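You operate a simulated robot arm through the tools that you are given. There is no shell and no other tool.

The job below is to be done with a simulated robot arm. You get a single attempt, and the scene is never put back.

## Task
Tighten the cable tensioner bolt, then pinch the sleeve clamp shut with the clamp pliers.
Fine: fingers clear of the jaws; put the turquoise key and the pliers back. Set down upright: turquoise key.
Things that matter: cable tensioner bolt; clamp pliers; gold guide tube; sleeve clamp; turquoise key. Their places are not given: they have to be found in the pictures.

Only the result counts: the job must be done as asked and must still hold three seconds after the hand-in. Knocking over, shifting, dropping, spilling or breaking anything else fails it.

## Robot
A 7-joint arm with a two-finger parallel gripper, fixed in place. Base frame: the origin is at the foot of the arm, x ahead of it, y to its left, z up; the work surface is at about z = 80. Lengths are in cm, angles in degrees, forces in N, time in s.
With the tool pointing down near the work surface it reaches from about 42 to 90 cm from the base axis. Its first joint turns from -17.0 to 126.0 degrees. Payload 1.57 kg.
Tool frame: the origin (TCP) lies between the finger pads and is the grasp point; the fingertips stand 3 cm ahead of it; z points along the fingers, y is the line along which they close. Largest opening 8 cm; finger width 1.7, thickness 1.2; the body of the gripper, 4 by 8.2 cm, starts 8 cm behind the TCP.
Orientation is told as [roll, pitch, yaw] about the base's x, y, z axes, in that order, counted from this pose: with the fingers straight down and closing along the base's y, the tool's x points along the base's -x, its y along +y and its z along -z.

## Interface
- The arm moves only by the tool move_arm. Its argument "commands" is text: rows parted by semicolons, each of 7 numbers parted by spaces: the shift along the tool's x, y, z in units of 150 mm (1.0 is 150 mm), then the turn, a rotation vector about the tool's x, y, z in units of 45 degrees (1.0 is 45 degrees), then the finger opening in cm, from 0 to 8. In form: tx ty tz rx ry rz fingers; .... A call has 1 to 20 rows; each row is the pose to reach, as a shift and turn from the pose commanded when the call began, along the tool's axes at that moment. A call with a number of a shift or a turn outside -1 to 1 is refused whole. Each row takes 0.2 s and may step no farther than 5 cm and 8.6 degrees from the row before; otherwise, or with a gripper value out of range, the whole call is refused. Where a pose cannot be reached the arm comes as near as it can. A force on the tool above 90 N (or 10 N above the force at the start of the call, whichever is more), or a blocked arm, ends the call early, and 0.2 s more pass. The fingers move at their own pace (about 4.5 cm/s each) and stop on an object; they squeeze with about 33 N. The grip force told is the motor's: it shows also when the fingers shut on nothing. Time passes only in rows, and 0.2 s behind the last, so rows that repeat a pose let the fingers close. The reply holds the time, the measured pose of the TCP, the force on the tool along the base axes, the opening and the grip force, in the units named above and with some noise, with the torque about the TCP (base axes, N m) and any sound that the robot's microphone picked up, and new pictures: "pictures" is both (left out), scene, wrist or none.
- Cameras (640 x 400 px; columns grow to the right, rows downward): "scene" is fixed at [5.08, -64.98, 141.16]; the picture's right is [0.34, -0.94, 0.00], its down [-0.46, -0.16, -0.87] and it looks along [0.82, 0.29, -0.48] (base axes); focal length 359 px, centre (320, 200). "wrist" rides on the gripper at [7.2, -0.7, -12.2] in the tool frame; the picture's right is [0.09, 1.00, 0.00], its down [-0.84, 0.08, -0.54] and it looks along [-0.54, 0.05, 0.84] (tool axes); focal length 238 px, centre (320, 200).
- move_column(by): slides the trunk up (or, below 0, down) by that many cm; the arm rides with it, the base frame stays. It gives what a move gives, with no picture.
- pixel_to_xyz(camera, pixels): for up to 12 pixels [column, row] of the newest picture of that camera ("zoom" is the newest enlarged one), the place [x, y, z] in the base frame of the surface seen there, good to about 0.2 cm. The clock stands still meanwhile.
- enlarge(camera, box): a new picture of the part [left, top, right, bottom] of that camera's present view, enlarged. The clock stands still meanwhile.
- finish_job(): hands the job in; it is judged then, once.

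Unless the task says otherwise, let go and move clear before handing in.

The tools are called after "Emit:" as name(argument=value, ...) on one line, values as JSON. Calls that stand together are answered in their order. move_arm: Moves the arm, as the interface text tells. Its arguments: {"type":"object","properties":{"commands":{"type":"string"},"pictures":{"type":"string","enum":["both","scene","wrist","none"]}},"required":["commands"]} The other tools are called the same way: move_column (by) slides the trunk up or down; pixel_to_xyz (camera, pixels) gives the place of the surface under pixels of a picture; enlarge (camera, box) takes an enlarged picture of a part of a camera's view; finish_job () hands the job in.

At the start:

```text
time_s: 0.0
ee_pos: [70.95, -3.58, 115.24]
orientation: [0.0, 0.0, 0.0]
force: [0.4, 0.3, 0.3]
torque: [-0.02, 0.02, 0.0]
finger_gap: 8.0
grasp_force: 0.0
trunk travel left (down, up): [-72.5, 6.5]
```

scene: 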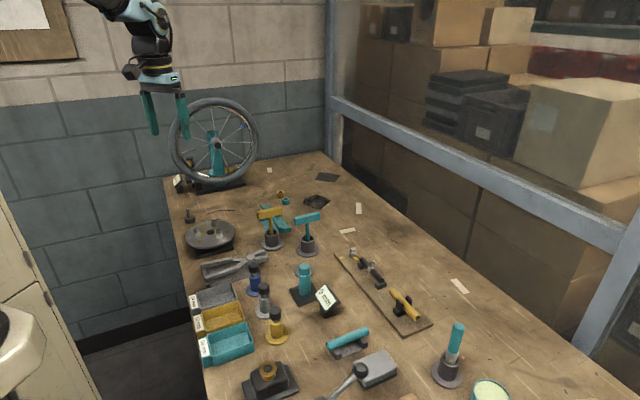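
wrist: 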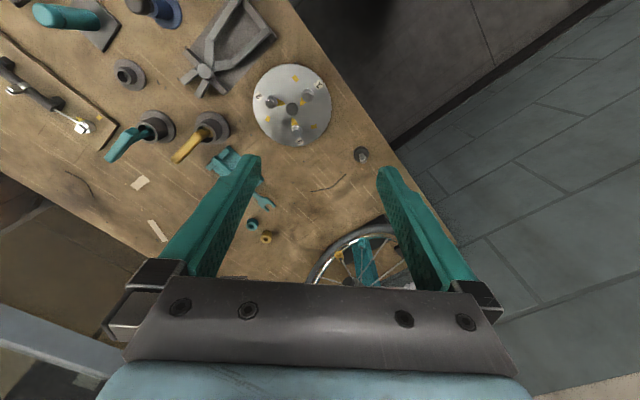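

The scene shows a workbench with a turquoise T-key near (308,230), pliers near (235,265), and a board with a cable tube near (385,285). I'll enlarge several regions to identify everything before moving.

Emit:
enlarge(camera="scene", box=[320, 230, 450, 340])

Emit:
enlarge(camera="scene", box=[170, 170, 350, 290])

Emit:
enlarge(camera="scene", box=[180, 250, 500, 400])

Emit:
enlarge(camera="wrist", box=[0, 0, 330, 200])

```text
3.64 times, centred on (385, 285) of scene
```

zoom: 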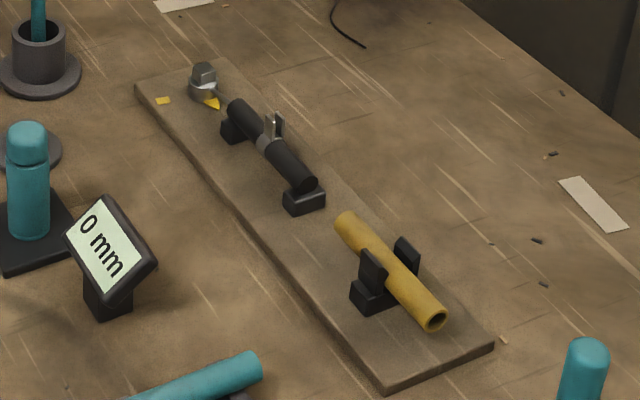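

```text
3.33 times, centred on (260, 230) of scene
```

zoom: 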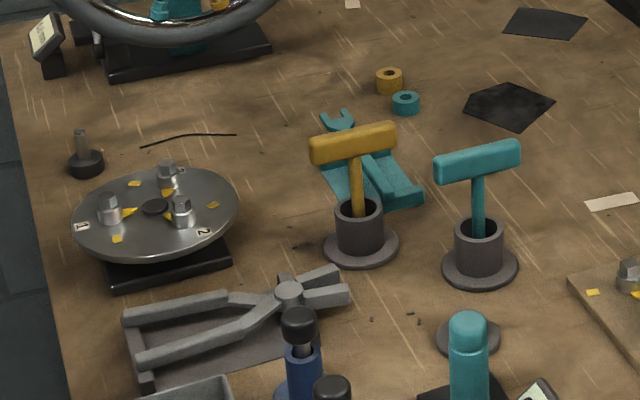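

```text
2.00 times, centred on (340, 325) of scene
```

zoom: 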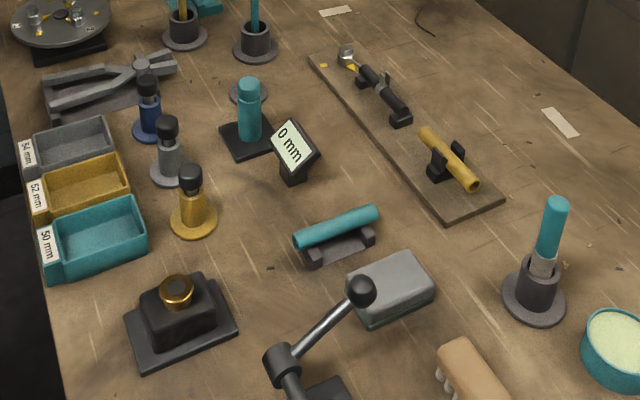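

```text
1.94 times, centred on (165, 100) of wrist
```

zoom: 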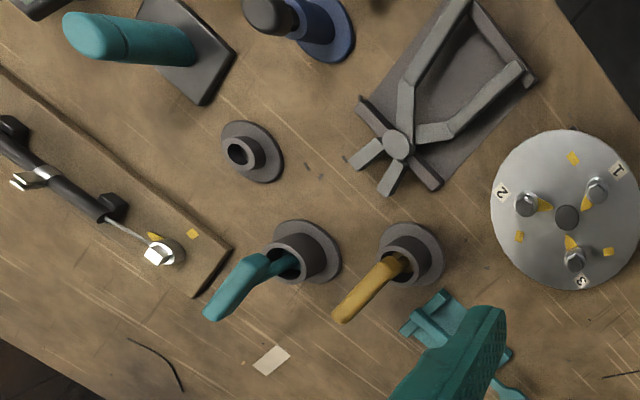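

The board holds the hex bolt with a yellow pointer (scene ~(354,252)), a black sleeve with a silver clamp (~(377,265)), and a gold tube in a clip. I'll measure the places of these items.

Emit:
enlarge(camera="scene", box=[335, 240, 395, 290])

Emit:
pixel_to_xyz(camera="zoom", pixels=[[203, 110], [215, 150]])

Emit:
pixel_to_xyz(camera="scene", pixels=[[307, 218], [295, 222], [319, 215], [307, 232], [307, 240], [307, 252], [269, 213], [272, 243], [305, 272], [335, 256], [431, 326], [402, 334]])

Emit:
pixel_to_xyz(camera="wrist", pixels=[[204, 76], [191, 78], [203, 93], [225, 45], [241, 66], [270, 36], [238, 0], [275, 40], [220, 95], [185, 52], [240, 67], [216, 40]])

```text
8.00 times, centred on (365, 265) of scene
```

zoom: 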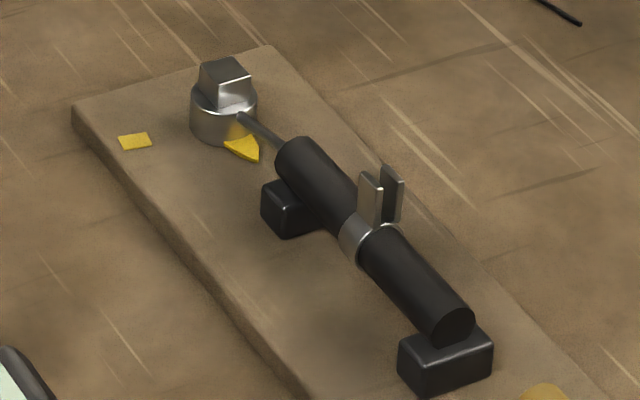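

```text
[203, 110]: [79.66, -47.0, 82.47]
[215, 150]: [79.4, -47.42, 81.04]
```

```text
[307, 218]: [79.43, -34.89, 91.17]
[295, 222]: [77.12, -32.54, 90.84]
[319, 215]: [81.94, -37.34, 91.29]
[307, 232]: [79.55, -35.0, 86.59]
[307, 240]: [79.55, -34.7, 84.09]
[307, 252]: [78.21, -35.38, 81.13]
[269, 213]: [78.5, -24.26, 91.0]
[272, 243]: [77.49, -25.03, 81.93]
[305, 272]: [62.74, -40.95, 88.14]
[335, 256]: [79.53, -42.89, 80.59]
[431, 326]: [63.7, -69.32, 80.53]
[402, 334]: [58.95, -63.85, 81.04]
```

```text
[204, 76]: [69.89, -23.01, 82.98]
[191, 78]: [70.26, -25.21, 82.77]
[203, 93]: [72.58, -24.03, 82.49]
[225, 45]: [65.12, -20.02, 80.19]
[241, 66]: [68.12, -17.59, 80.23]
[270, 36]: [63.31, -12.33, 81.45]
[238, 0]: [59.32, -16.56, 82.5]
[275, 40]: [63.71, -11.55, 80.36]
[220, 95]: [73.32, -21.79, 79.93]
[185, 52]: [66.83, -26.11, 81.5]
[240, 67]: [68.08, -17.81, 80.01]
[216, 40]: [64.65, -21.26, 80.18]
```

The bolt is near (79.5,-47,82), key handle near (79.5,-35,91), and pliers around (70,-23) to (60,-16). I'll move the arm toward −y high up to look down with the wrist camera and test the reach.

Emit:
move_arm(commands="0 -0.3 0 0 0 0 8; 0 -0.6 0 0 0 0 8; 0 -0.9 0 0 0 0 8; 0 -0.9 0 0 0 0 8", pictures="wrist")

```text
time_s: 1.0
ee_pos: [70.68, -17.3, 115.09]
orientation: [0.0, 0.0, 0.0]
force: [0.8, 0.0, -0.4]
torque: [-0.02, 0.0, 0.0]
finger_gap: 8.02
grasp_force: 0.1
trunk travel left (down, up): [-72.5, 6.5]
```

wrist: 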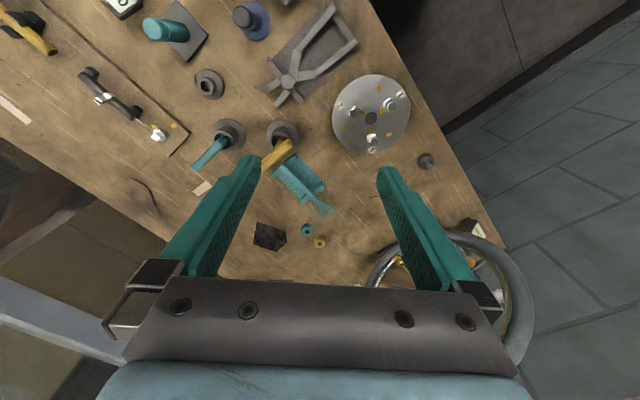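

The arm tracks well. I'll continue toward −y and pull back −x to view the board and tools from closer.

Emit:
move_arm(commands="0.15 -0.3 0 0 0 0 8; 0.3 -0.6 0.1 0 0 0 8; 0.45 -0.85 0.2 0 0 0 8; 0.6 -1 0.3 0 0 0 8; 0.6 -1 0.3 0 0 0 8", pictures="wrist")

```text
refused: row 1 steps farther than a row can; nothing moved
```

That first step was slightly over 5 cm, so I'll send the same motion with smaller steps.

Emit:
move_arm(commands="0.12 -0.25 0.05 0 0 0 8; 0.24 -0.5 0.1 0 0 0 8; 0.36 -0.75 0.2 0 0 0 8; 0.48 -1 0.3 0 0 0 8; 0.6 -1 0.4 0 0 0 8; 0.6 -1 0.4 0 0 0 8", pictures="wrist")

```text
time_s: 2.4
ee_pos: [61.72, -32.09, 109.33]
orientation: [-0.1, -0.1, 0.0]
force: [-0.8, 0.4, 0.3]
torque: [-0.04, -0.05, 0.01]
finger_gap: 8.01
grasp_force: 0.1
trunk travel left (down, up): [-72.5, 6.5]
```

wrist: 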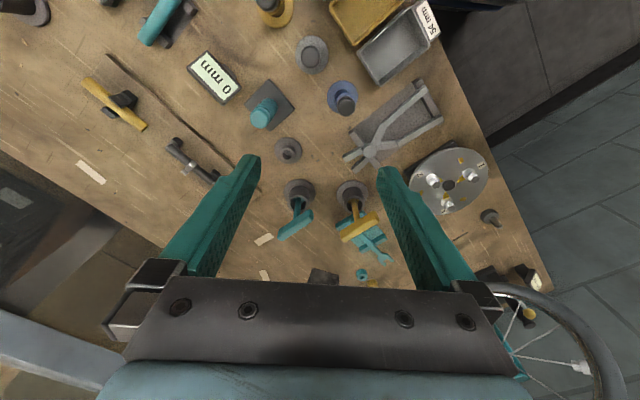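

The view now shows the key at (297,212), pliers at (395,125) and the board at (165,130). I'll move further −y so the board sits between the fingers.

Emit:
move_arm(commands="0 -0.3 0 0 0 0 8; 0 -0.6 0 0 0 0 8; 0 -0.9 0 0 0 0 8; 0 -1 0.1 0 0 0 8; 0 -1 0.1 0 0 0 8", pictures="wrist")

```text
time_s: 3.6
ee_pos: [61.88, -47.21, 107.56]
orientation: [0.1, -0.1, -0.1]
force: [0.1, -0.8, 0.1]
torque: [0.01, 0.0, -0.04]
finger_gap: 8.0
grasp_force: 0.0
trunk travel left (down, up): [-72.5, 6.5]
```

wrist: 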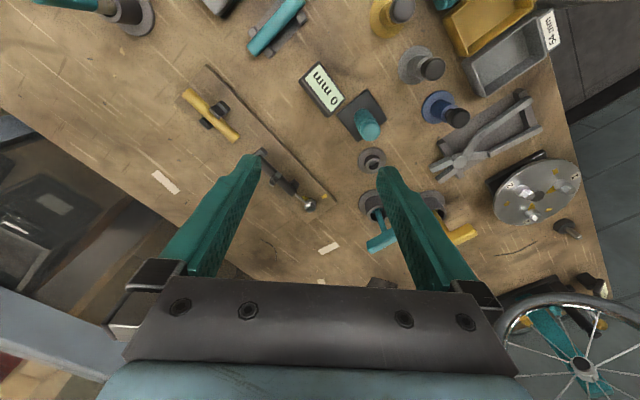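

Emit:
enlarge(camera="wrist", box=[240, 130, 360, 220])

Emit:
enlarge(camera="wrist", box=[420, 80, 560, 190])

Emit:
enlarge(camera="wrist", box=[170, 60, 290, 160])

```text
4.44 times, centred on (300, 175) of wrist
```

zoom: 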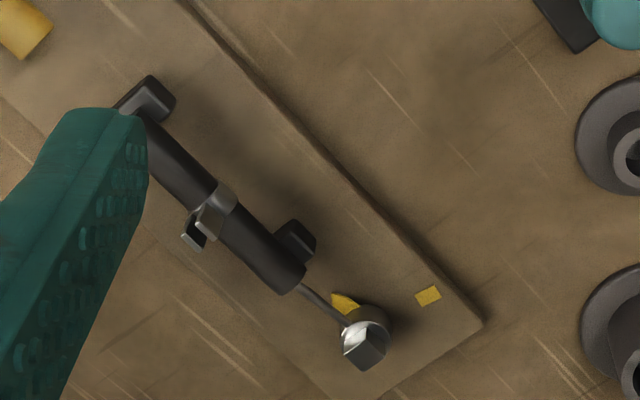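

```text
3.64 times, centred on (490, 135) of wrist
```

zoom: 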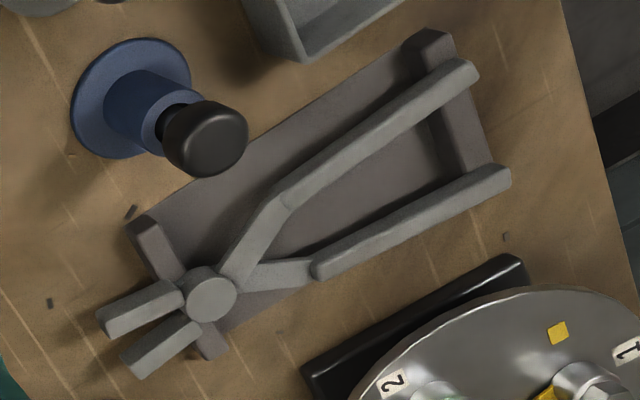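

```text
4.00 times, centred on (230, 110) of wrist
```

zoom: 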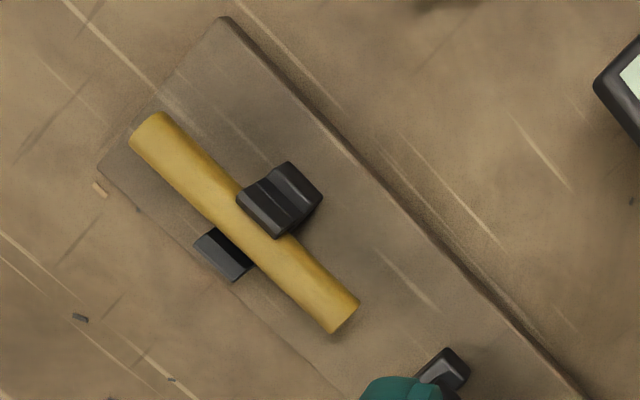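

I can see the ears of the clamp, pointer and target mark. I'll measure the fine coordinates of the board features, pliers, tube and bolt.

Emit:
enlarge(camera="wrist", box=[240, 130, 360, 220])

Emit:
pixel_to_xyz(camera="zoom", pixels=[[366, 340], [345, 302], [428, 296], [207, 215], [190, 238], [228, 193], [158, 90], [310, 240], [175, 165], [270, 255], [325, 300], [478, 322]])

Emit:
pixel_to_xyz(camera="wrist", pixels=[[478, 162], [456, 169], [461, 178], [490, 144], [505, 152], [548, 98], [557, 131], [195, 92], [238, 140], [374, 239], [366, 248], [392, 240]])

```text
4.44 times, centred on (300, 175) of wrist
```

zoom: 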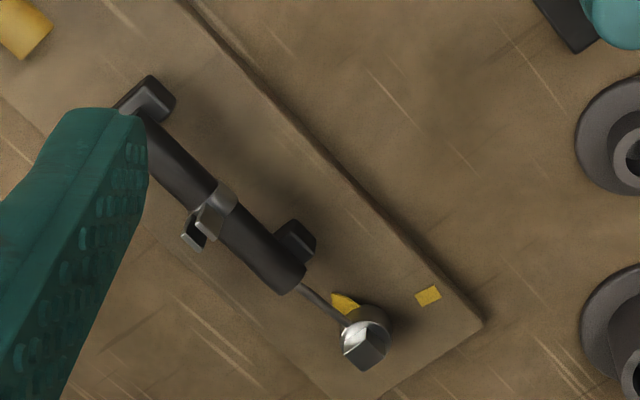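

```text
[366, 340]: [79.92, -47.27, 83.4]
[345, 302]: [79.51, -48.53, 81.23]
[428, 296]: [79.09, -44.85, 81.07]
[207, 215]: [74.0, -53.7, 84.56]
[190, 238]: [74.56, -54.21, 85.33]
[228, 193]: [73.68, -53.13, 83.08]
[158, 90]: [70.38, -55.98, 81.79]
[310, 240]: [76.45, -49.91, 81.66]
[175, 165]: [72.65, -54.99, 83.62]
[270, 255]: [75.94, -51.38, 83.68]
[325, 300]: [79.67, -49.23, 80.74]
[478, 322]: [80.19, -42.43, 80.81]
```

```text
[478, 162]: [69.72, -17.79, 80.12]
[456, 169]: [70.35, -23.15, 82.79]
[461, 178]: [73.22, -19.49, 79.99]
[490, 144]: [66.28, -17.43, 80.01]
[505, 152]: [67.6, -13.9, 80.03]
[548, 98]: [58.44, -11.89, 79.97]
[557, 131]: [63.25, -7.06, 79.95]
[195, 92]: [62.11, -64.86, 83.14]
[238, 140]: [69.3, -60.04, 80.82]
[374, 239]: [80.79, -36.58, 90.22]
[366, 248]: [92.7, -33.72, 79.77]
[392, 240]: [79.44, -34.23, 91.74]
```

I'll go closer to the bolt and sleeve (TCP around (72,-48,97)) for a sharper look.

Emit:
move_arm(commands="-0.2 -0.01 0.2 0 0 0 8; -0.4 -0.02 0.4 0 0 0 8; -0.6 -0.03 0.6 0 0 0 8; -0.67 -0.05 0.71 0 0 0 8; -0.67 -0.05 0.71 0 0 0 8", pictures="wrist")

Emit:
enlarge(camera="wrist", box=[220, 80, 420, 230])

```text
time_s: 4.8
ee_pos: [72.03, -47.79, 97.19]
orientation: [0.0, 0.1, 0.0]
force: [0.6, 0.1, 0.3]
torque: [0.0, 0.02, 0.04]
finger_gap: 8.0
grasp_force: 0.0
trunk travel left (down, up): [-72.5, 6.5]
```

wrist: 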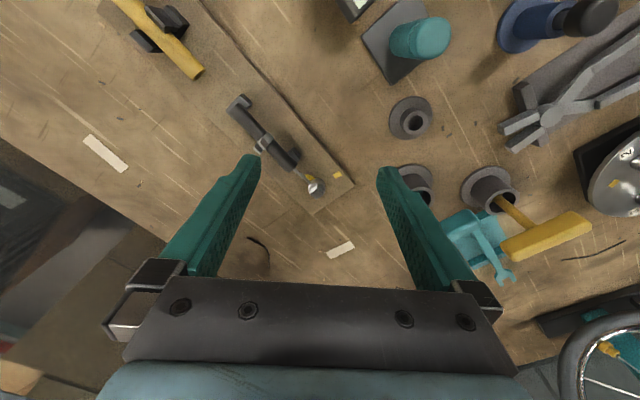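

```text
2.67 times, centred on (320, 155) of wrist
```

zoom: 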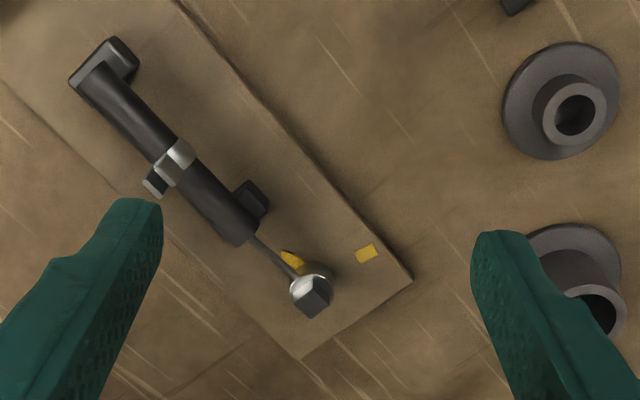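

Emit:
enlarge(camera="wrist", box=[290, 155, 360, 205])

Emit:
pixel_to_xyz(camera="zoom", pixels=[[250, 290], [225, 270], [265, 265], [290, 300], [240, 320], [200, 290]])

Emit:
enlarge(camera="wrist", box=[230, 100, 310, 170])

```text
8.00 times, centred on (325, 180) of wrist
```

zoom: 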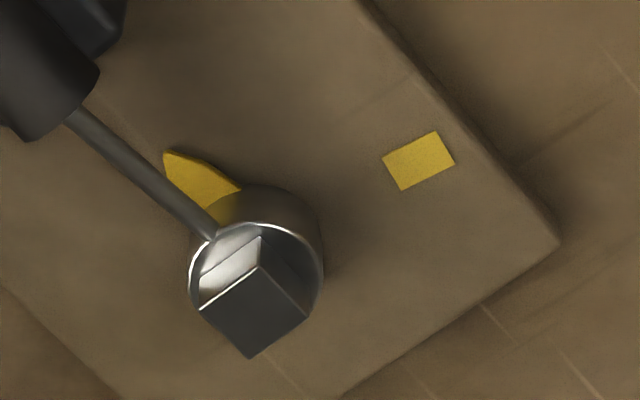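

```text
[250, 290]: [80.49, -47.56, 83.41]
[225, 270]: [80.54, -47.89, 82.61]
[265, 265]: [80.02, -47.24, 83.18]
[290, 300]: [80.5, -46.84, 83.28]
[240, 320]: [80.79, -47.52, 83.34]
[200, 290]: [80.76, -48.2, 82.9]
```

```text
5.71 times, centred on (270, 135) of wrist
```

zoom: 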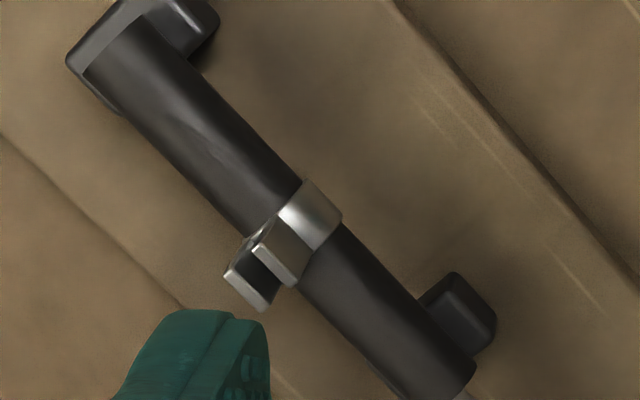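

The bolt has a square head at about (80.5,-47.3,83.4), the pointer at ~230° and the mark at ~120°, so it needs about 110° clockwise. I'll now move over the turquoise key and yaw −45° so the fingers straddle its bar.

Emit:
move_arm(commands="0 0.1 -0.25 0 0 0.15 8; -0.05 0.3 -0.45 0 0 0.3 8; -0.1 0.5 -0.467 0 0 0.45 8; -0.15 0.7 -0.467 0 0 0.6 8; -0.2 0.85 -0.467 0 0 0.75 8; -0.267 0.92 -0.467 0 0 0.9 8; -0.267 0.92 -0.467 0 0 1 8; -0.267 0.92 -0.467 0 0 1 8", pictures="both")

```text
time_s: 6.6
ee_pos: [76.07, -33.82, 104.04]
orientation: [0.0, 0.0, -45.0]
force: [-0.2, 0.0, -0.5]
torque: [0.01, 0.0, 0.0]
finger_gap: 8.0
grasp_force: 0.0
trunk travel left (down, up): [-72.5, 6.5]
```

scene: 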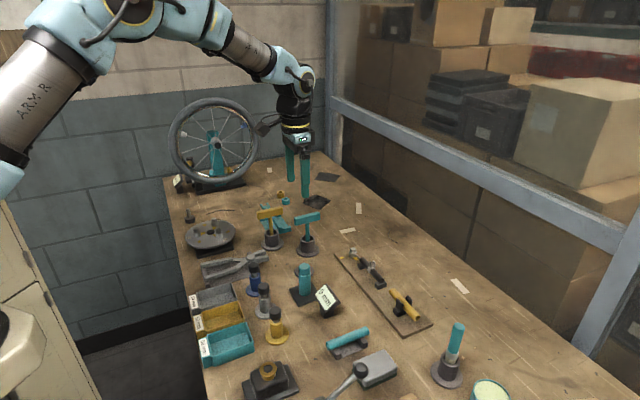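
wrist: 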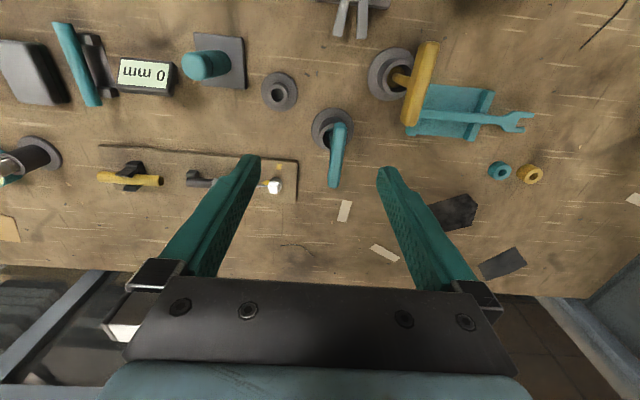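

The key bar spans (338,125)–(335,186) in the wrist view, aligned nearly with the tool x axis. I'll measure it precisely.

Emit:
enlarge(camera="wrist", box=[295, 95, 385, 200])

Emit:
pixel_to_xyz(camera="wrist", pixels=[[340, 128], [339, 140], [338, 150], [337, 160], [336, 170], [335, 180], [333, 160], [341, 160], [318, 130], [332, 110], [317, 145], [346, 118]])

```text
3.81 times, centred on (340, 148) of wrist
```

zoom: 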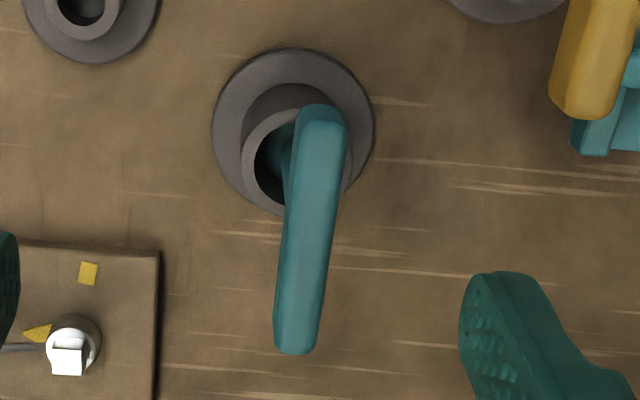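

```text
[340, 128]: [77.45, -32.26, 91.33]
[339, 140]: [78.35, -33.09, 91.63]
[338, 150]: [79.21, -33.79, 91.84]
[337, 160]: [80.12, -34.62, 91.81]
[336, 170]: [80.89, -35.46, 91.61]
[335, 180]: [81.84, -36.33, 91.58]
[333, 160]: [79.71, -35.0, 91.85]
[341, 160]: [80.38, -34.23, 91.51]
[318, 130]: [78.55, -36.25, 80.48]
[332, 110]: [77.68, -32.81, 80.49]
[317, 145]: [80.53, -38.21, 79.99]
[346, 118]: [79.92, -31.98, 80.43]
```

The bar centre is about (79.8,-34.5), top z≈91.8, direction about −43°. I'll verify the holder centre from its flange edges.

Emit:
pixel_to_xyz(camera="wrist", pixels=[[313, 130], [352, 130], [332, 109], [330, 151], [316, 118], [350, 144], [320, 146], [346, 116], [278, 182], [275, 186], [270, 180], [283, 167]])

Emit:
pixel_to_xyz(camera="scene", pixels=[[307, 215], [307, 219], [307, 223], [307, 228], [296, 220], [319, 213], [296, 224], [307, 237], [298, 252], [318, 252], [300, 243], [314, 243]])

```text
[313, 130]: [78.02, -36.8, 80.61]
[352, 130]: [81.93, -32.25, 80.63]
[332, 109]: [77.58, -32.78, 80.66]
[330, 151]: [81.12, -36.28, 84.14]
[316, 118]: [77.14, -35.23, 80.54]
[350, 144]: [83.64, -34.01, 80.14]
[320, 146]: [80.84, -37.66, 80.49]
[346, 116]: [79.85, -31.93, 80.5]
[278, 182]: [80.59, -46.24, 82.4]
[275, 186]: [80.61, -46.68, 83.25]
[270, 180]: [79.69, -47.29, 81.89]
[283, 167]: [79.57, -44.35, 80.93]
```

```text
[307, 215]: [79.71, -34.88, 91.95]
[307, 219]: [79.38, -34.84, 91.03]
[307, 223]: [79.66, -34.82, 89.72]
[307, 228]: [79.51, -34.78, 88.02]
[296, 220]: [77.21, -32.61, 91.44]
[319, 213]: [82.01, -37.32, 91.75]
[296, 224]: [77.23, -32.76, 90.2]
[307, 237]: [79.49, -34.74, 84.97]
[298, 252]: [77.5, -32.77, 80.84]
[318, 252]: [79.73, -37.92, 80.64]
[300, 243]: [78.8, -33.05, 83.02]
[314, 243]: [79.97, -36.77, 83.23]
```

The holder axis is about (79.95,-34.6). I'll descend above it at yaw −43° to z≈97 with a 6 cm opening and check alignment.

Emit:
move_arm(commands="-0.11 0.073 0.15 0 0 -0.02 7; -0.22 0.146 0.3 0 0 -0.0444 6; -0.22 0.146 0.469 0 0 -0.0444 6; -0.22 0.146 0.469 0 0 -0.0444 6", pictures="both")

Emit:
enlarge(camera="wrist", box=[230, 80, 430, 290])

Emit:
enlarge(camera="scene", box=[250, 130, 370, 270])

```text
time_s: 7.6
ee_pos: [79.76, -34.59, 97.36]
orientation: [0.0, 0.0, -43.0]
force: [-0.1, 0.1, 0.2]
torque: [0.0, -0.01, -0.03]
finger_gap: 5.99
grasp_force: 0.0
trunk travel left (down, up): [-72.5, 6.5]
```

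scene: 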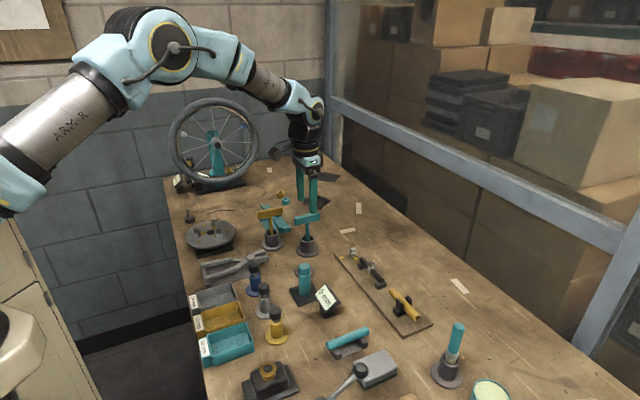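
wrist: 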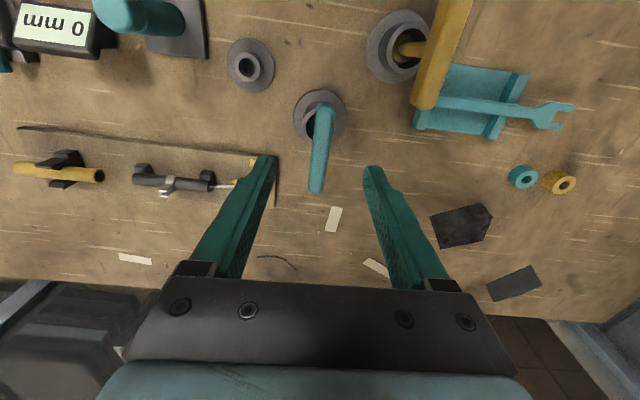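

```text
1.90 times, centred on (330, 185) of wrist
```

zoom: 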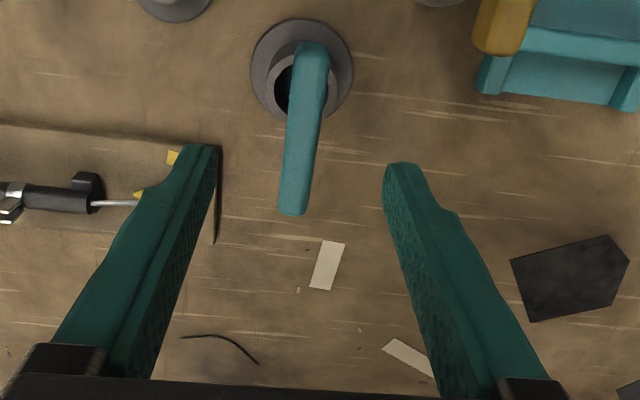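

```text
2.86 times, centred on (310, 200) of scene
```

zoom: 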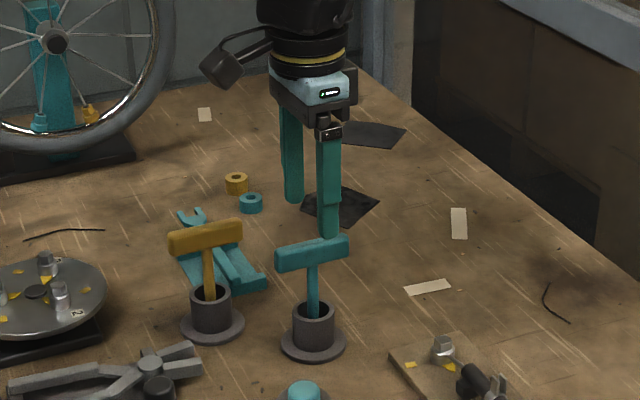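

Alignment looks good; I'll re-measure the bar from this closer view before descending.

Emit:
pixel_to_xyz(camera="wrist", pixels=[[325, 108], [324, 120], [322, 140], [320, 160], [318, 180], [317, 188], [315, 150], [327, 150], [318, 120], [299, 115], [346, 115], [320, 92]])

```text
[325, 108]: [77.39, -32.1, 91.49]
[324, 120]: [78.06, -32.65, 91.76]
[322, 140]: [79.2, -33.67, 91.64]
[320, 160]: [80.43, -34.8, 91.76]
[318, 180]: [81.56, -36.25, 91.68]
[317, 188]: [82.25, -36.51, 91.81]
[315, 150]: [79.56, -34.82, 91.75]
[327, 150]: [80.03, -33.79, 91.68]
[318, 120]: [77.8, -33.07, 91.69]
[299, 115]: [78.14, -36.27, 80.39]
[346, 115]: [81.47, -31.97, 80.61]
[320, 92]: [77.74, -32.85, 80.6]
```

The bar centre is (79.85,-34.35), top z 91.7. I'll descend to TCP z≈91.0 and then close on the bar.

Emit:
move_arm(commands="0.006 0.016 0.2 0 0 0 6; 0.006 0.016 0.35 0 0 0 6; 0.006 0.016 0.424 0 0 0 6; 0.006 0.016 0.424 0 0 0 6", pictures="both")

```text
time_s: 8.6
ee_pos: [79.91, -34.34, 90.79]
orientation: [0.0, -0.1, -43.0]
force: [-0.4, -0.3, -0.9]
torque: [0.01, 0.0, 0.01]
finger_gap: 6.0
grasp_force: 0.0
trunk travel left (down, up): [-72.5, 6.5]
```

scene: 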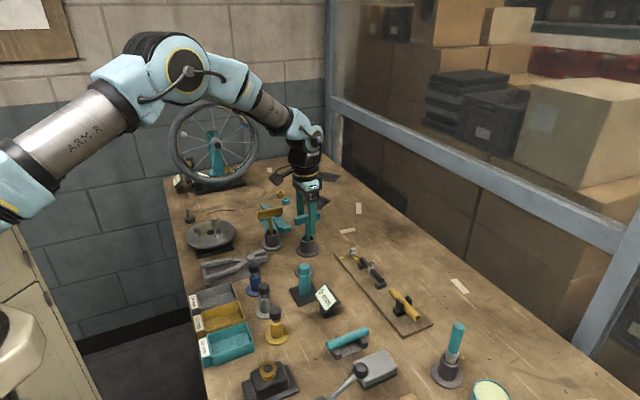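
wrist: 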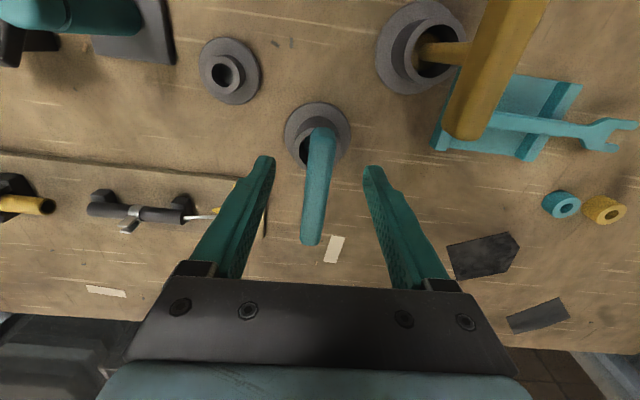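

The bar at (318,185) sits between the fingers. I'll close on it.

Emit:
move_arm(commands="0 0 0 0 0 0 4; 0 0 0 0 0 0 2.5; 0 0 0 0 0 0 0; 0 0 0 0 0 0 0; 0 0 0 0 0 0 0", pictures="both")

Emit:
enlarge(camera="scene", box=[260, 150, 360, 270])

```text
time_s: 9.8
ee_pos: [79.96, -34.21, 90.9]
orientation: [0.0, 0.0, -42.9]
force: [-0.5, 0.8, 0.1]
torque: [0.03, 0.0, 0.04]
finger_gap: 1.34
grasp_force: 30.4
trunk travel left (down, up): [-72.5, 6.5]
```

scene: 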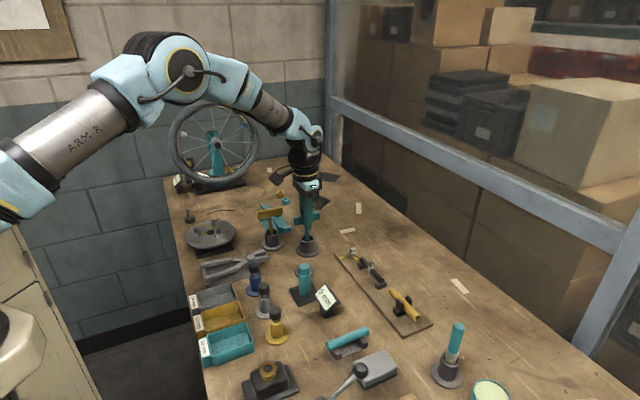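
wrist: 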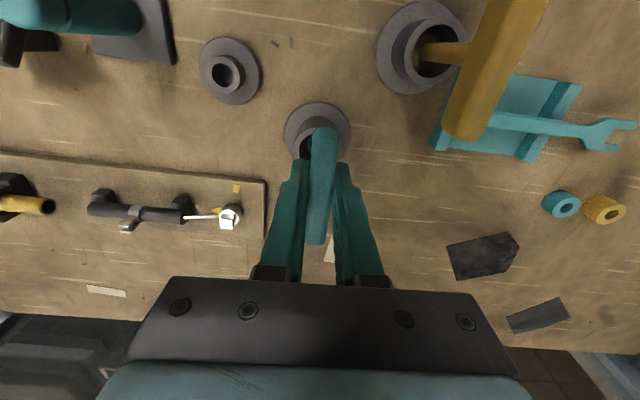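

```text
3.33 times, centred on (310, 210) of scene
```

zoom: 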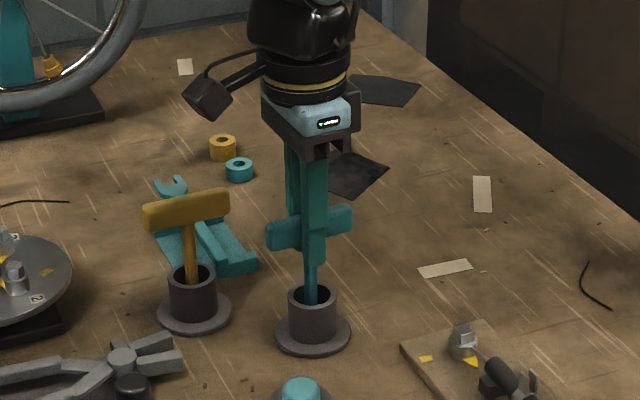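

Gripped at a 1.34 cm gap with 30 N. I'll lift straight up 13 cm to clear the holder.

Emit:
move_arm(commands="0 0 -0.1 0 0 0 0; 0 0 -0.3 0 0 0 0; 0 0 -0.6 0 0 0 0; 0 0 -0.87 0 0 0 0; 0 0 -0.87 0 0 0 0", pictures="both")

Emit:
enlarge(camera="scene", box=[260, 120, 360, 260])

```text
time_s: 11.0
ee_pos: [80.05, -34.52, 103.89]
orientation: [-0.1, 0.0, -43.0]
force: [0.5, -0.3, -1.5]
torque: [-0.02, -0.02, 0.01]
finger_gap: 1.34
grasp_force: 30.1
trunk travel left (down, up): [-72.5, 6.5]
```

scene: 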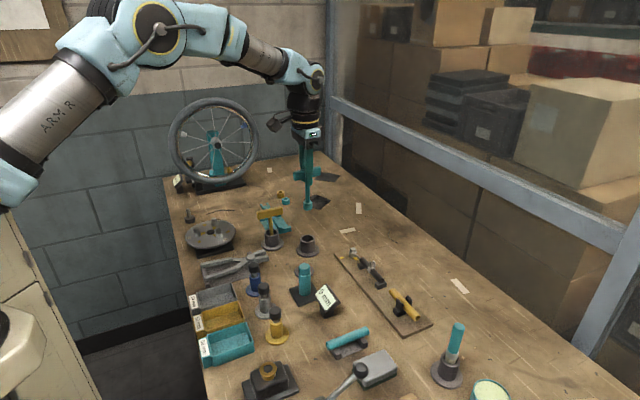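
wrist: 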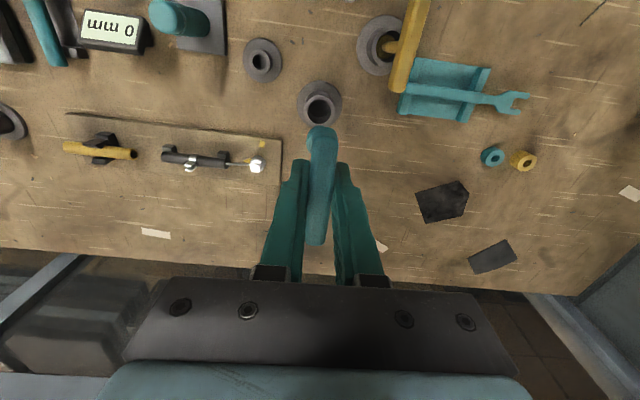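

```text
2.86 times, centred on (310, 190) of scene
```

zoom: 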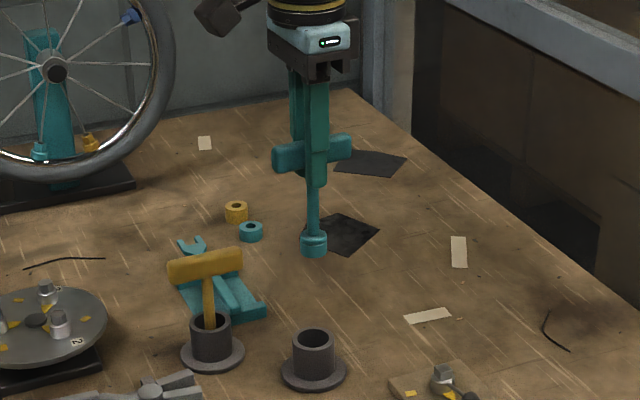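

The key is out, with a cylindrical socket at the bottom. I'll measure key tip position, holder centre and the bolt again.

Emit:
pixel_to_xyz(camera="zoom", pixels=[[313, 254], [313, 245], [313, 236], [313, 215], [313, 200], [302, 245], [325, 245], [280, 155], [345, 148]])

Emit:
pixel_to_xyz(camera="wrist", pixels=[[299, 103], [341, 103], [320, 82], [320, 125], [320, 105], [310, 105], [331, 105], [258, 166], [254, 158], [262, 145], [245, 160], [228, 163]])

Emit:
enlarge(camera="wrist", box=[220, 130, 290, 190])

```text
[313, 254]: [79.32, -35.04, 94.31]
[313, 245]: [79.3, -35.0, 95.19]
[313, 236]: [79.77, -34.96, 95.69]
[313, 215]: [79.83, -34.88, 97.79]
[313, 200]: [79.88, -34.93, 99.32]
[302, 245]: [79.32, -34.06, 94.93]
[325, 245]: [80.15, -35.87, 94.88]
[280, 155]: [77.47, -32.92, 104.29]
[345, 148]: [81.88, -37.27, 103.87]
```

```text
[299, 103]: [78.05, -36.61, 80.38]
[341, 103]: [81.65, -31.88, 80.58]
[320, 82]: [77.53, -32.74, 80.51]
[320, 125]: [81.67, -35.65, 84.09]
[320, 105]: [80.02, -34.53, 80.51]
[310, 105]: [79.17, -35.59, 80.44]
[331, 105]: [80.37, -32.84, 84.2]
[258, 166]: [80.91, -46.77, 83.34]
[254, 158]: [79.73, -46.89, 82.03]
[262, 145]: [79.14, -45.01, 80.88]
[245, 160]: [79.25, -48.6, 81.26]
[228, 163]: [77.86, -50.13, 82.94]
```

```text
6.67 times, centred on (255, 160) of wrist
```

zoom: 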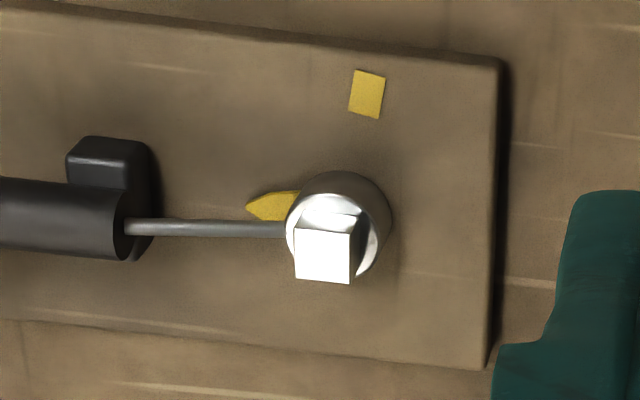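

The square head's edges are at ~45° and the key bar is at ~−43°, so the key should fit with the bar roughly parallel to the head faces. I'll refine the bolt axis position with more samples from both cameras.

Emit:
pixel_to_xyz(camera="zoom", pixels=[[324, 253], [300, 255], [347, 258], [324, 232], [324, 276], [338, 178], [292, 215], [388, 215], [367, 95], [250, 208], [340, 285], [368, 265]])

Emit:
enlarge(camera="scene", box=[335, 235, 375, 265])

```text
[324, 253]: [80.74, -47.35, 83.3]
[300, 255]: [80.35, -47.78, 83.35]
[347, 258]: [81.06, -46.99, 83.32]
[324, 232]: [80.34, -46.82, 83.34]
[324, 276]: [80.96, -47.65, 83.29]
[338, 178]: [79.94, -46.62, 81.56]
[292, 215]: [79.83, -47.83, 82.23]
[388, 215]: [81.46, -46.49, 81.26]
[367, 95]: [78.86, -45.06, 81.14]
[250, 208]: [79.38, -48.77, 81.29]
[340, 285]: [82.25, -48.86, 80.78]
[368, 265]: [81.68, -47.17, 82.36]
```

```text
13.33 times, centred on (355, 250) of scene
```

zoom: 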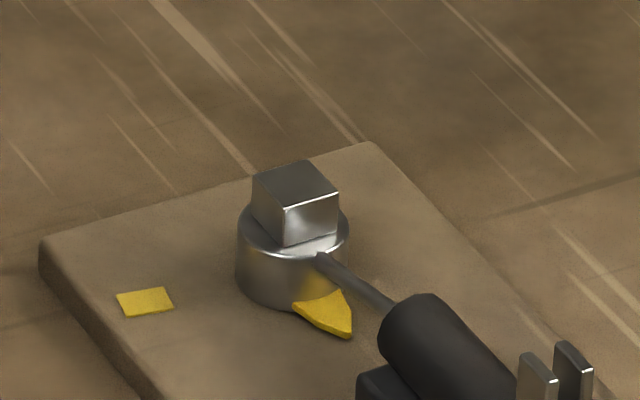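

Emit:
pixel_to_xyz(camera="zoom", pixels=[[293, 183], [265, 180], [325, 190], [302, 168], [284, 202], [268, 210], [310, 215], [292, 280], [350, 335], [145, 300], [240, 260], [345, 240]])

```text
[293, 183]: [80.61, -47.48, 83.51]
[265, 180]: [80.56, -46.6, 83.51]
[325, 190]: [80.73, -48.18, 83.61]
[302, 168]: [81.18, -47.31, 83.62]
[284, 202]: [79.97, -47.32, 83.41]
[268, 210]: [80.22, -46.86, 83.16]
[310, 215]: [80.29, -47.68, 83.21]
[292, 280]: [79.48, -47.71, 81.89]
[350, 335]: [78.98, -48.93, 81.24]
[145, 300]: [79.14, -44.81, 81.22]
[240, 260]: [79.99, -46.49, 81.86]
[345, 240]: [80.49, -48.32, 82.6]
```

The bolt axis is (80.67,-47.4), head top z≈83.4, and it needs ~102° clockwise to bring the pointer (225°) to the mark (123°). I'll carry the key above the bolt while yawing counter-clockwise so the turn ends in a comfortable range.

Emit:
move_arm(commands="-0.1 -0.1 0 0 0 -0.16 0; -0.2 -0.2 0 0 0 -0.33 0; -0.31 -0.3 0 0 0 -0.5 0; -0.41 -0.4 0 0 0 -0.67 0; -0.51 -0.5 0 0 0 -0.84 0; -0.616 -0.6 0 0 0 -1 0; -0.616 -0.6 0 0 0 -1 0", pictures="scene")

```text
time_s: 12.6
ee_pos: [80.53, -47.3, 103.78]
orientation: [0.0, 0.0, 2.1]
force: [0.0, -0.2, 0.4]
torque: [-0.01, 0.0, 0.01]
finger_gap: 1.35
grasp_force: 30.0
trunk travel left (down, up): [-72.5, 6.5]
```

scene: 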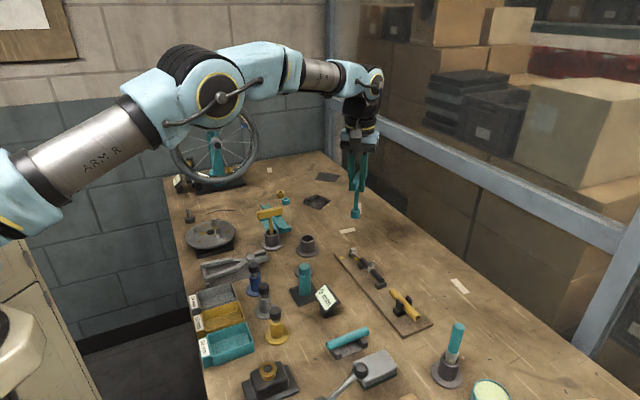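

Reach is fine. I'll complete the yaw to +45° above the bolt.

Emit:
move_arm(commands="0 0 0 0 0 -0.16 0; 0 0 0 0 0 -0.32 0; 0 0 0 0 0 -0.48 0; 0 0 0 0 0 -0.64 0; 0 0 0 0 0 -0.8 0; 0 0 0 0 0 -0.953 0; 0 0 0 0 0 -0.953 0", pictures="both")

Emit:
enlarge(camera="scene", box=[310, 160, 410, 280])

Emit:
enlarge(camera="wrist", box=[250, 80, 400, 220])

```text
time_s: 14.2
ee_pos: [80.61, -47.41, 103.74]
orientation: [-0.1, 0.0, 45.0]
force: [-0.4, -0.3, -1.7]
torque: [-0.01, -0.02, 0.01]
finger_gap: 1.36
grasp_force: 29.9
trunk travel left (down, up): [-72.5, 6.5]
```

scene: 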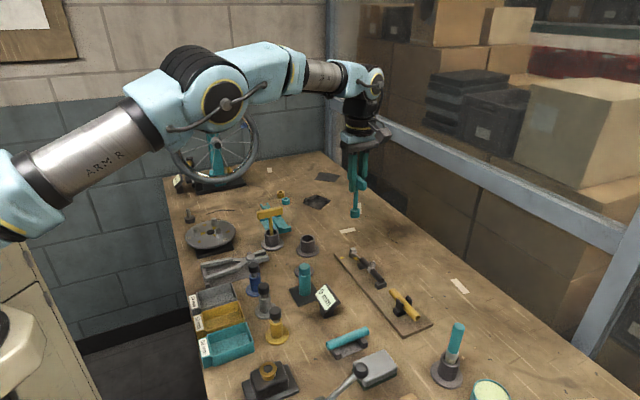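
wrist: 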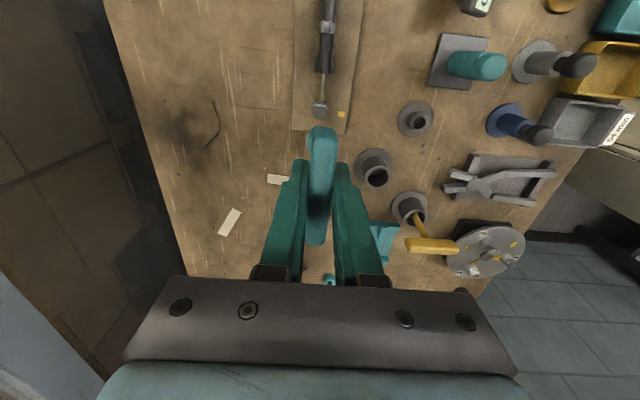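

```text
3.33 times, centred on (360, 220) of scene
```

zoom: 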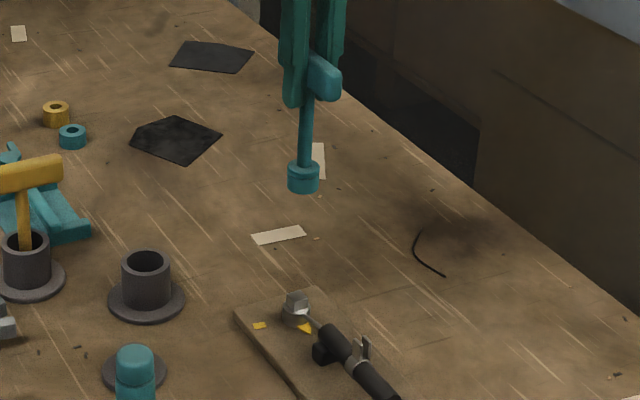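

```text
2.86 times, centred on (325, 150) of wrist
```

zoom: 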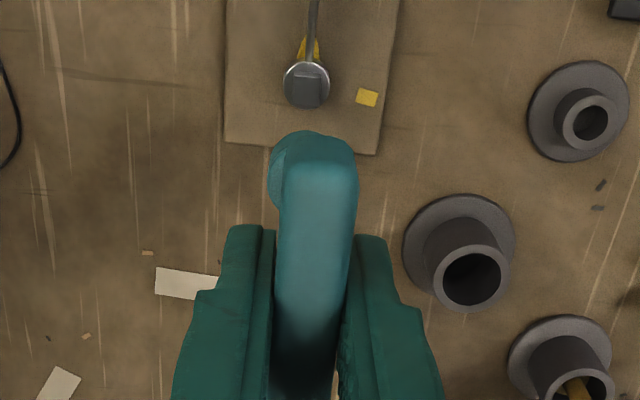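

I'll measure where the socket tip is relative to the TCP, so it lines up with the bolt axis.

Emit:
pixel_to_xyz(camera="zoom", pixels=[[307, 80], [330, 100], [290, 60]])

Emit:
enlarge(camera="scene", box=[330, 170, 380, 230])

Emit:
pixel_to_xyz(camera="scene", pixels=[[355, 210], [355, 213], [355, 216], [351, 213], [359, 213], [355, 205], [355, 200], [356, 195]])

```text
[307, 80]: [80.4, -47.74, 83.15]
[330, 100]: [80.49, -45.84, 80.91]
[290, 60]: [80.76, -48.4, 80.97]
```

```text
6.67 times, centred on (355, 200) of scene
```

zoom: 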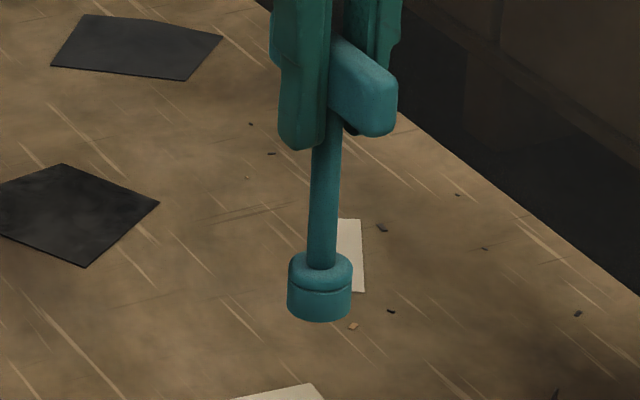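

```text
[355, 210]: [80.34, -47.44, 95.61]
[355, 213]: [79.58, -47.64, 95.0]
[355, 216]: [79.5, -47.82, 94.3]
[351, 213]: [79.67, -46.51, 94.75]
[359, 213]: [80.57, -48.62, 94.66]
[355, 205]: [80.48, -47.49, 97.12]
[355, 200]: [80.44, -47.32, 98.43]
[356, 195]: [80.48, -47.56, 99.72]
```

The socket is centred at about (80.5–80.8,-47.4), matching the bolt axis. I'll descend to just above the head (TCP z≈94.3).

Emit:
move_arm(commands="0 0 0.25 0 0 0 0; 0 0 0.5 0 0 0 0; 0 0 0.63 0 0 0 0; 0 0 0.63 0 0 0 0", pictures="both")

Emit:
enlarge(camera="scene", box=[325, 200, 385, 270])

Emit:
enlarge(camera="wrist", box=[260, 60, 390, 180])

```text
time_s: 15.2
ee_pos: [80.44, -47.56, 94.19]
orientation: [0.0, 0.0, 44.9]
force: [0.0, -0.2, -1.3]
torque: [-0.01, -0.01, -0.02]
finger_gap: 1.36
grasp_force: 30.4
trunk travel left (down, up): [-72.5, 6.5]
```

scene: 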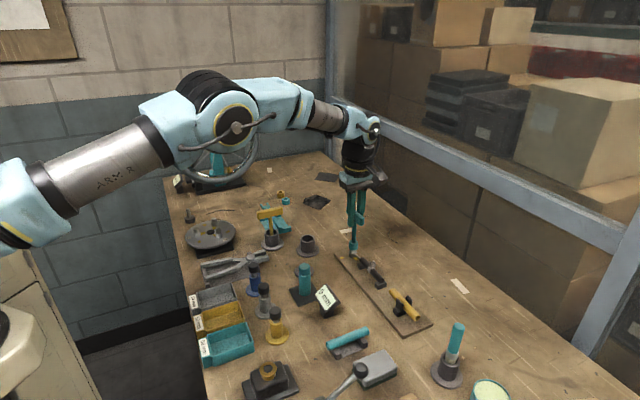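
wrist: 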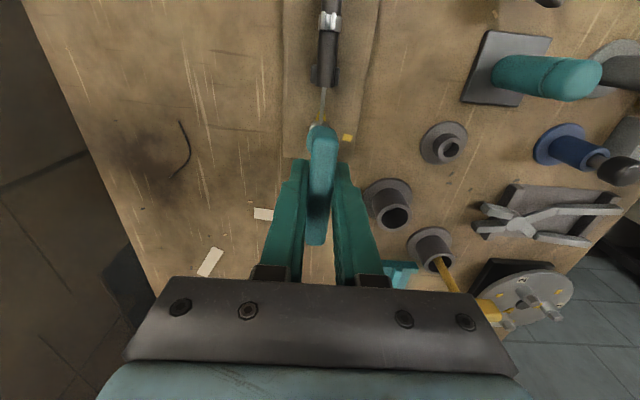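

```text
5.71 times, centred on (355, 235) of scene
```

zoom: 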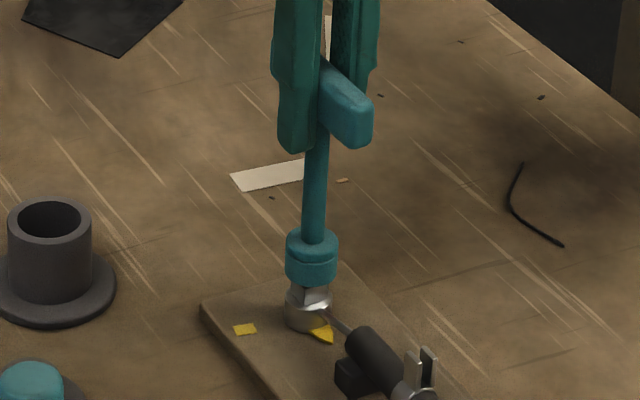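

```text
3.33 times, centred on (325, 120) of wrist
```

zoom: 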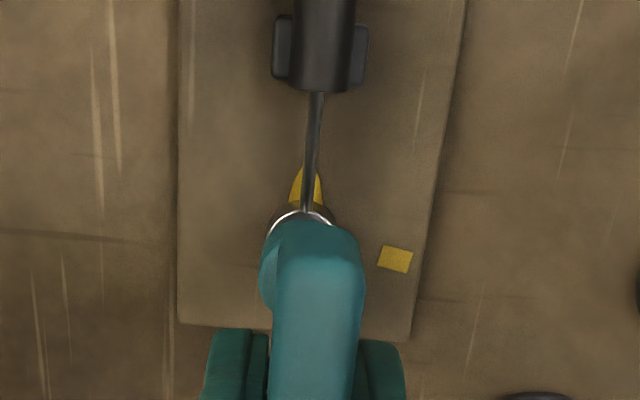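

The socket is just above the square head (zoom (312,283)); a shift of about (+0.15,+0.15) cm will centre it. I'll apply that and lower by 0.9 cm.

Emit:
move_arm(commands="-0.014 0 0 0 0 0 0; -0.014 0 0.03 0 0 0 0; -0.014 0 0.06 0 0 0 0; -0.014 0 0.06 0 0 0 0", pictures="scene")

Emit:
enlarge(camera="scene", box=[325, 200, 385, 270])

```text
time_s: 16.2
ee_pos: [80.67, -47.38, 93.76]
orientation: [-0.3, 0.0, 44.9]
force: [-3.3, 0.6, 22.3]
torque: [-0.11, 0.39, -0.01]
finger_gap: 1.37
grasp_force: 29.8
trunk travel left (down, up): [-72.5, 6.5]
```

scene: 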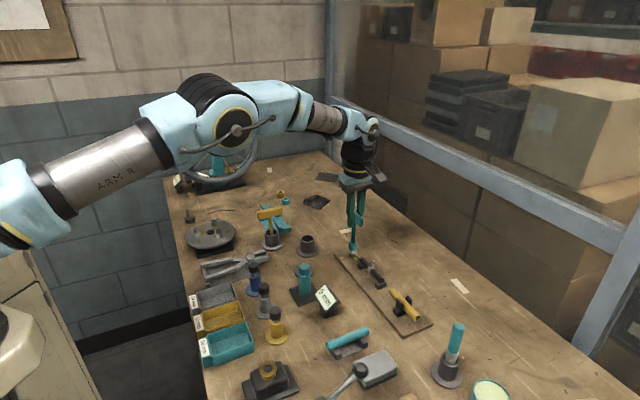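

```text
5.71 times, centred on (355, 235) of scene
```

zoom: 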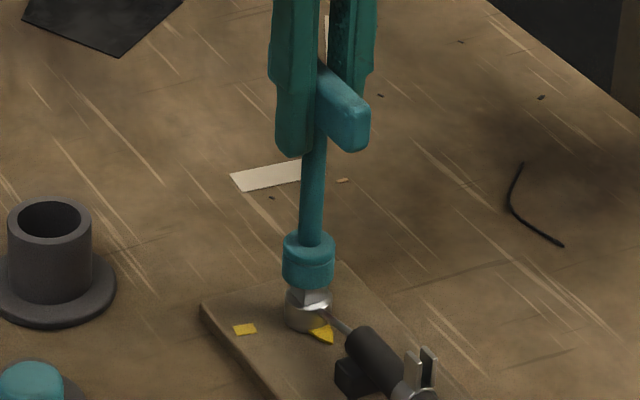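

Contact occurred at z≈93.76 with 22 N, so the socket isn't seated yet. I'll zoom right in to see the misalignment.

Emit:
enlarge(camera="scene", box=[342, 235, 366, 262])

Emit:
pixel_to_xyz(camera="zoom", pixels=[[300, 130], [300, 100], [250, 130], [340, 130], [310, 200], [275, 205]])

```text
14.81 times, centred on (354, 248) of scene
```

zoom: 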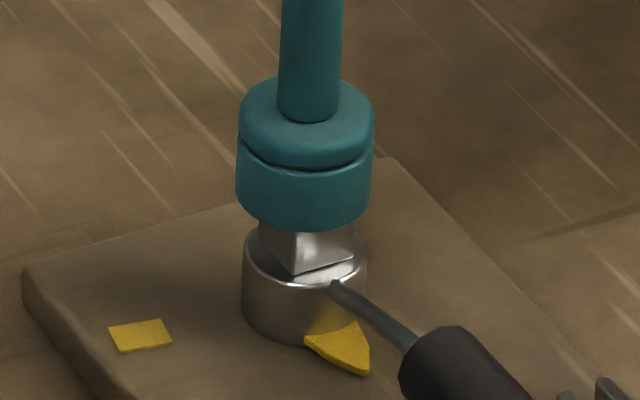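

```text
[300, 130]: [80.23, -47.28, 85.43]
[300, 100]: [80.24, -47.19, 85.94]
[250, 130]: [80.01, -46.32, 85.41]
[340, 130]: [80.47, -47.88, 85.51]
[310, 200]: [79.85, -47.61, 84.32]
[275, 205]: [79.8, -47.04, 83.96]
```

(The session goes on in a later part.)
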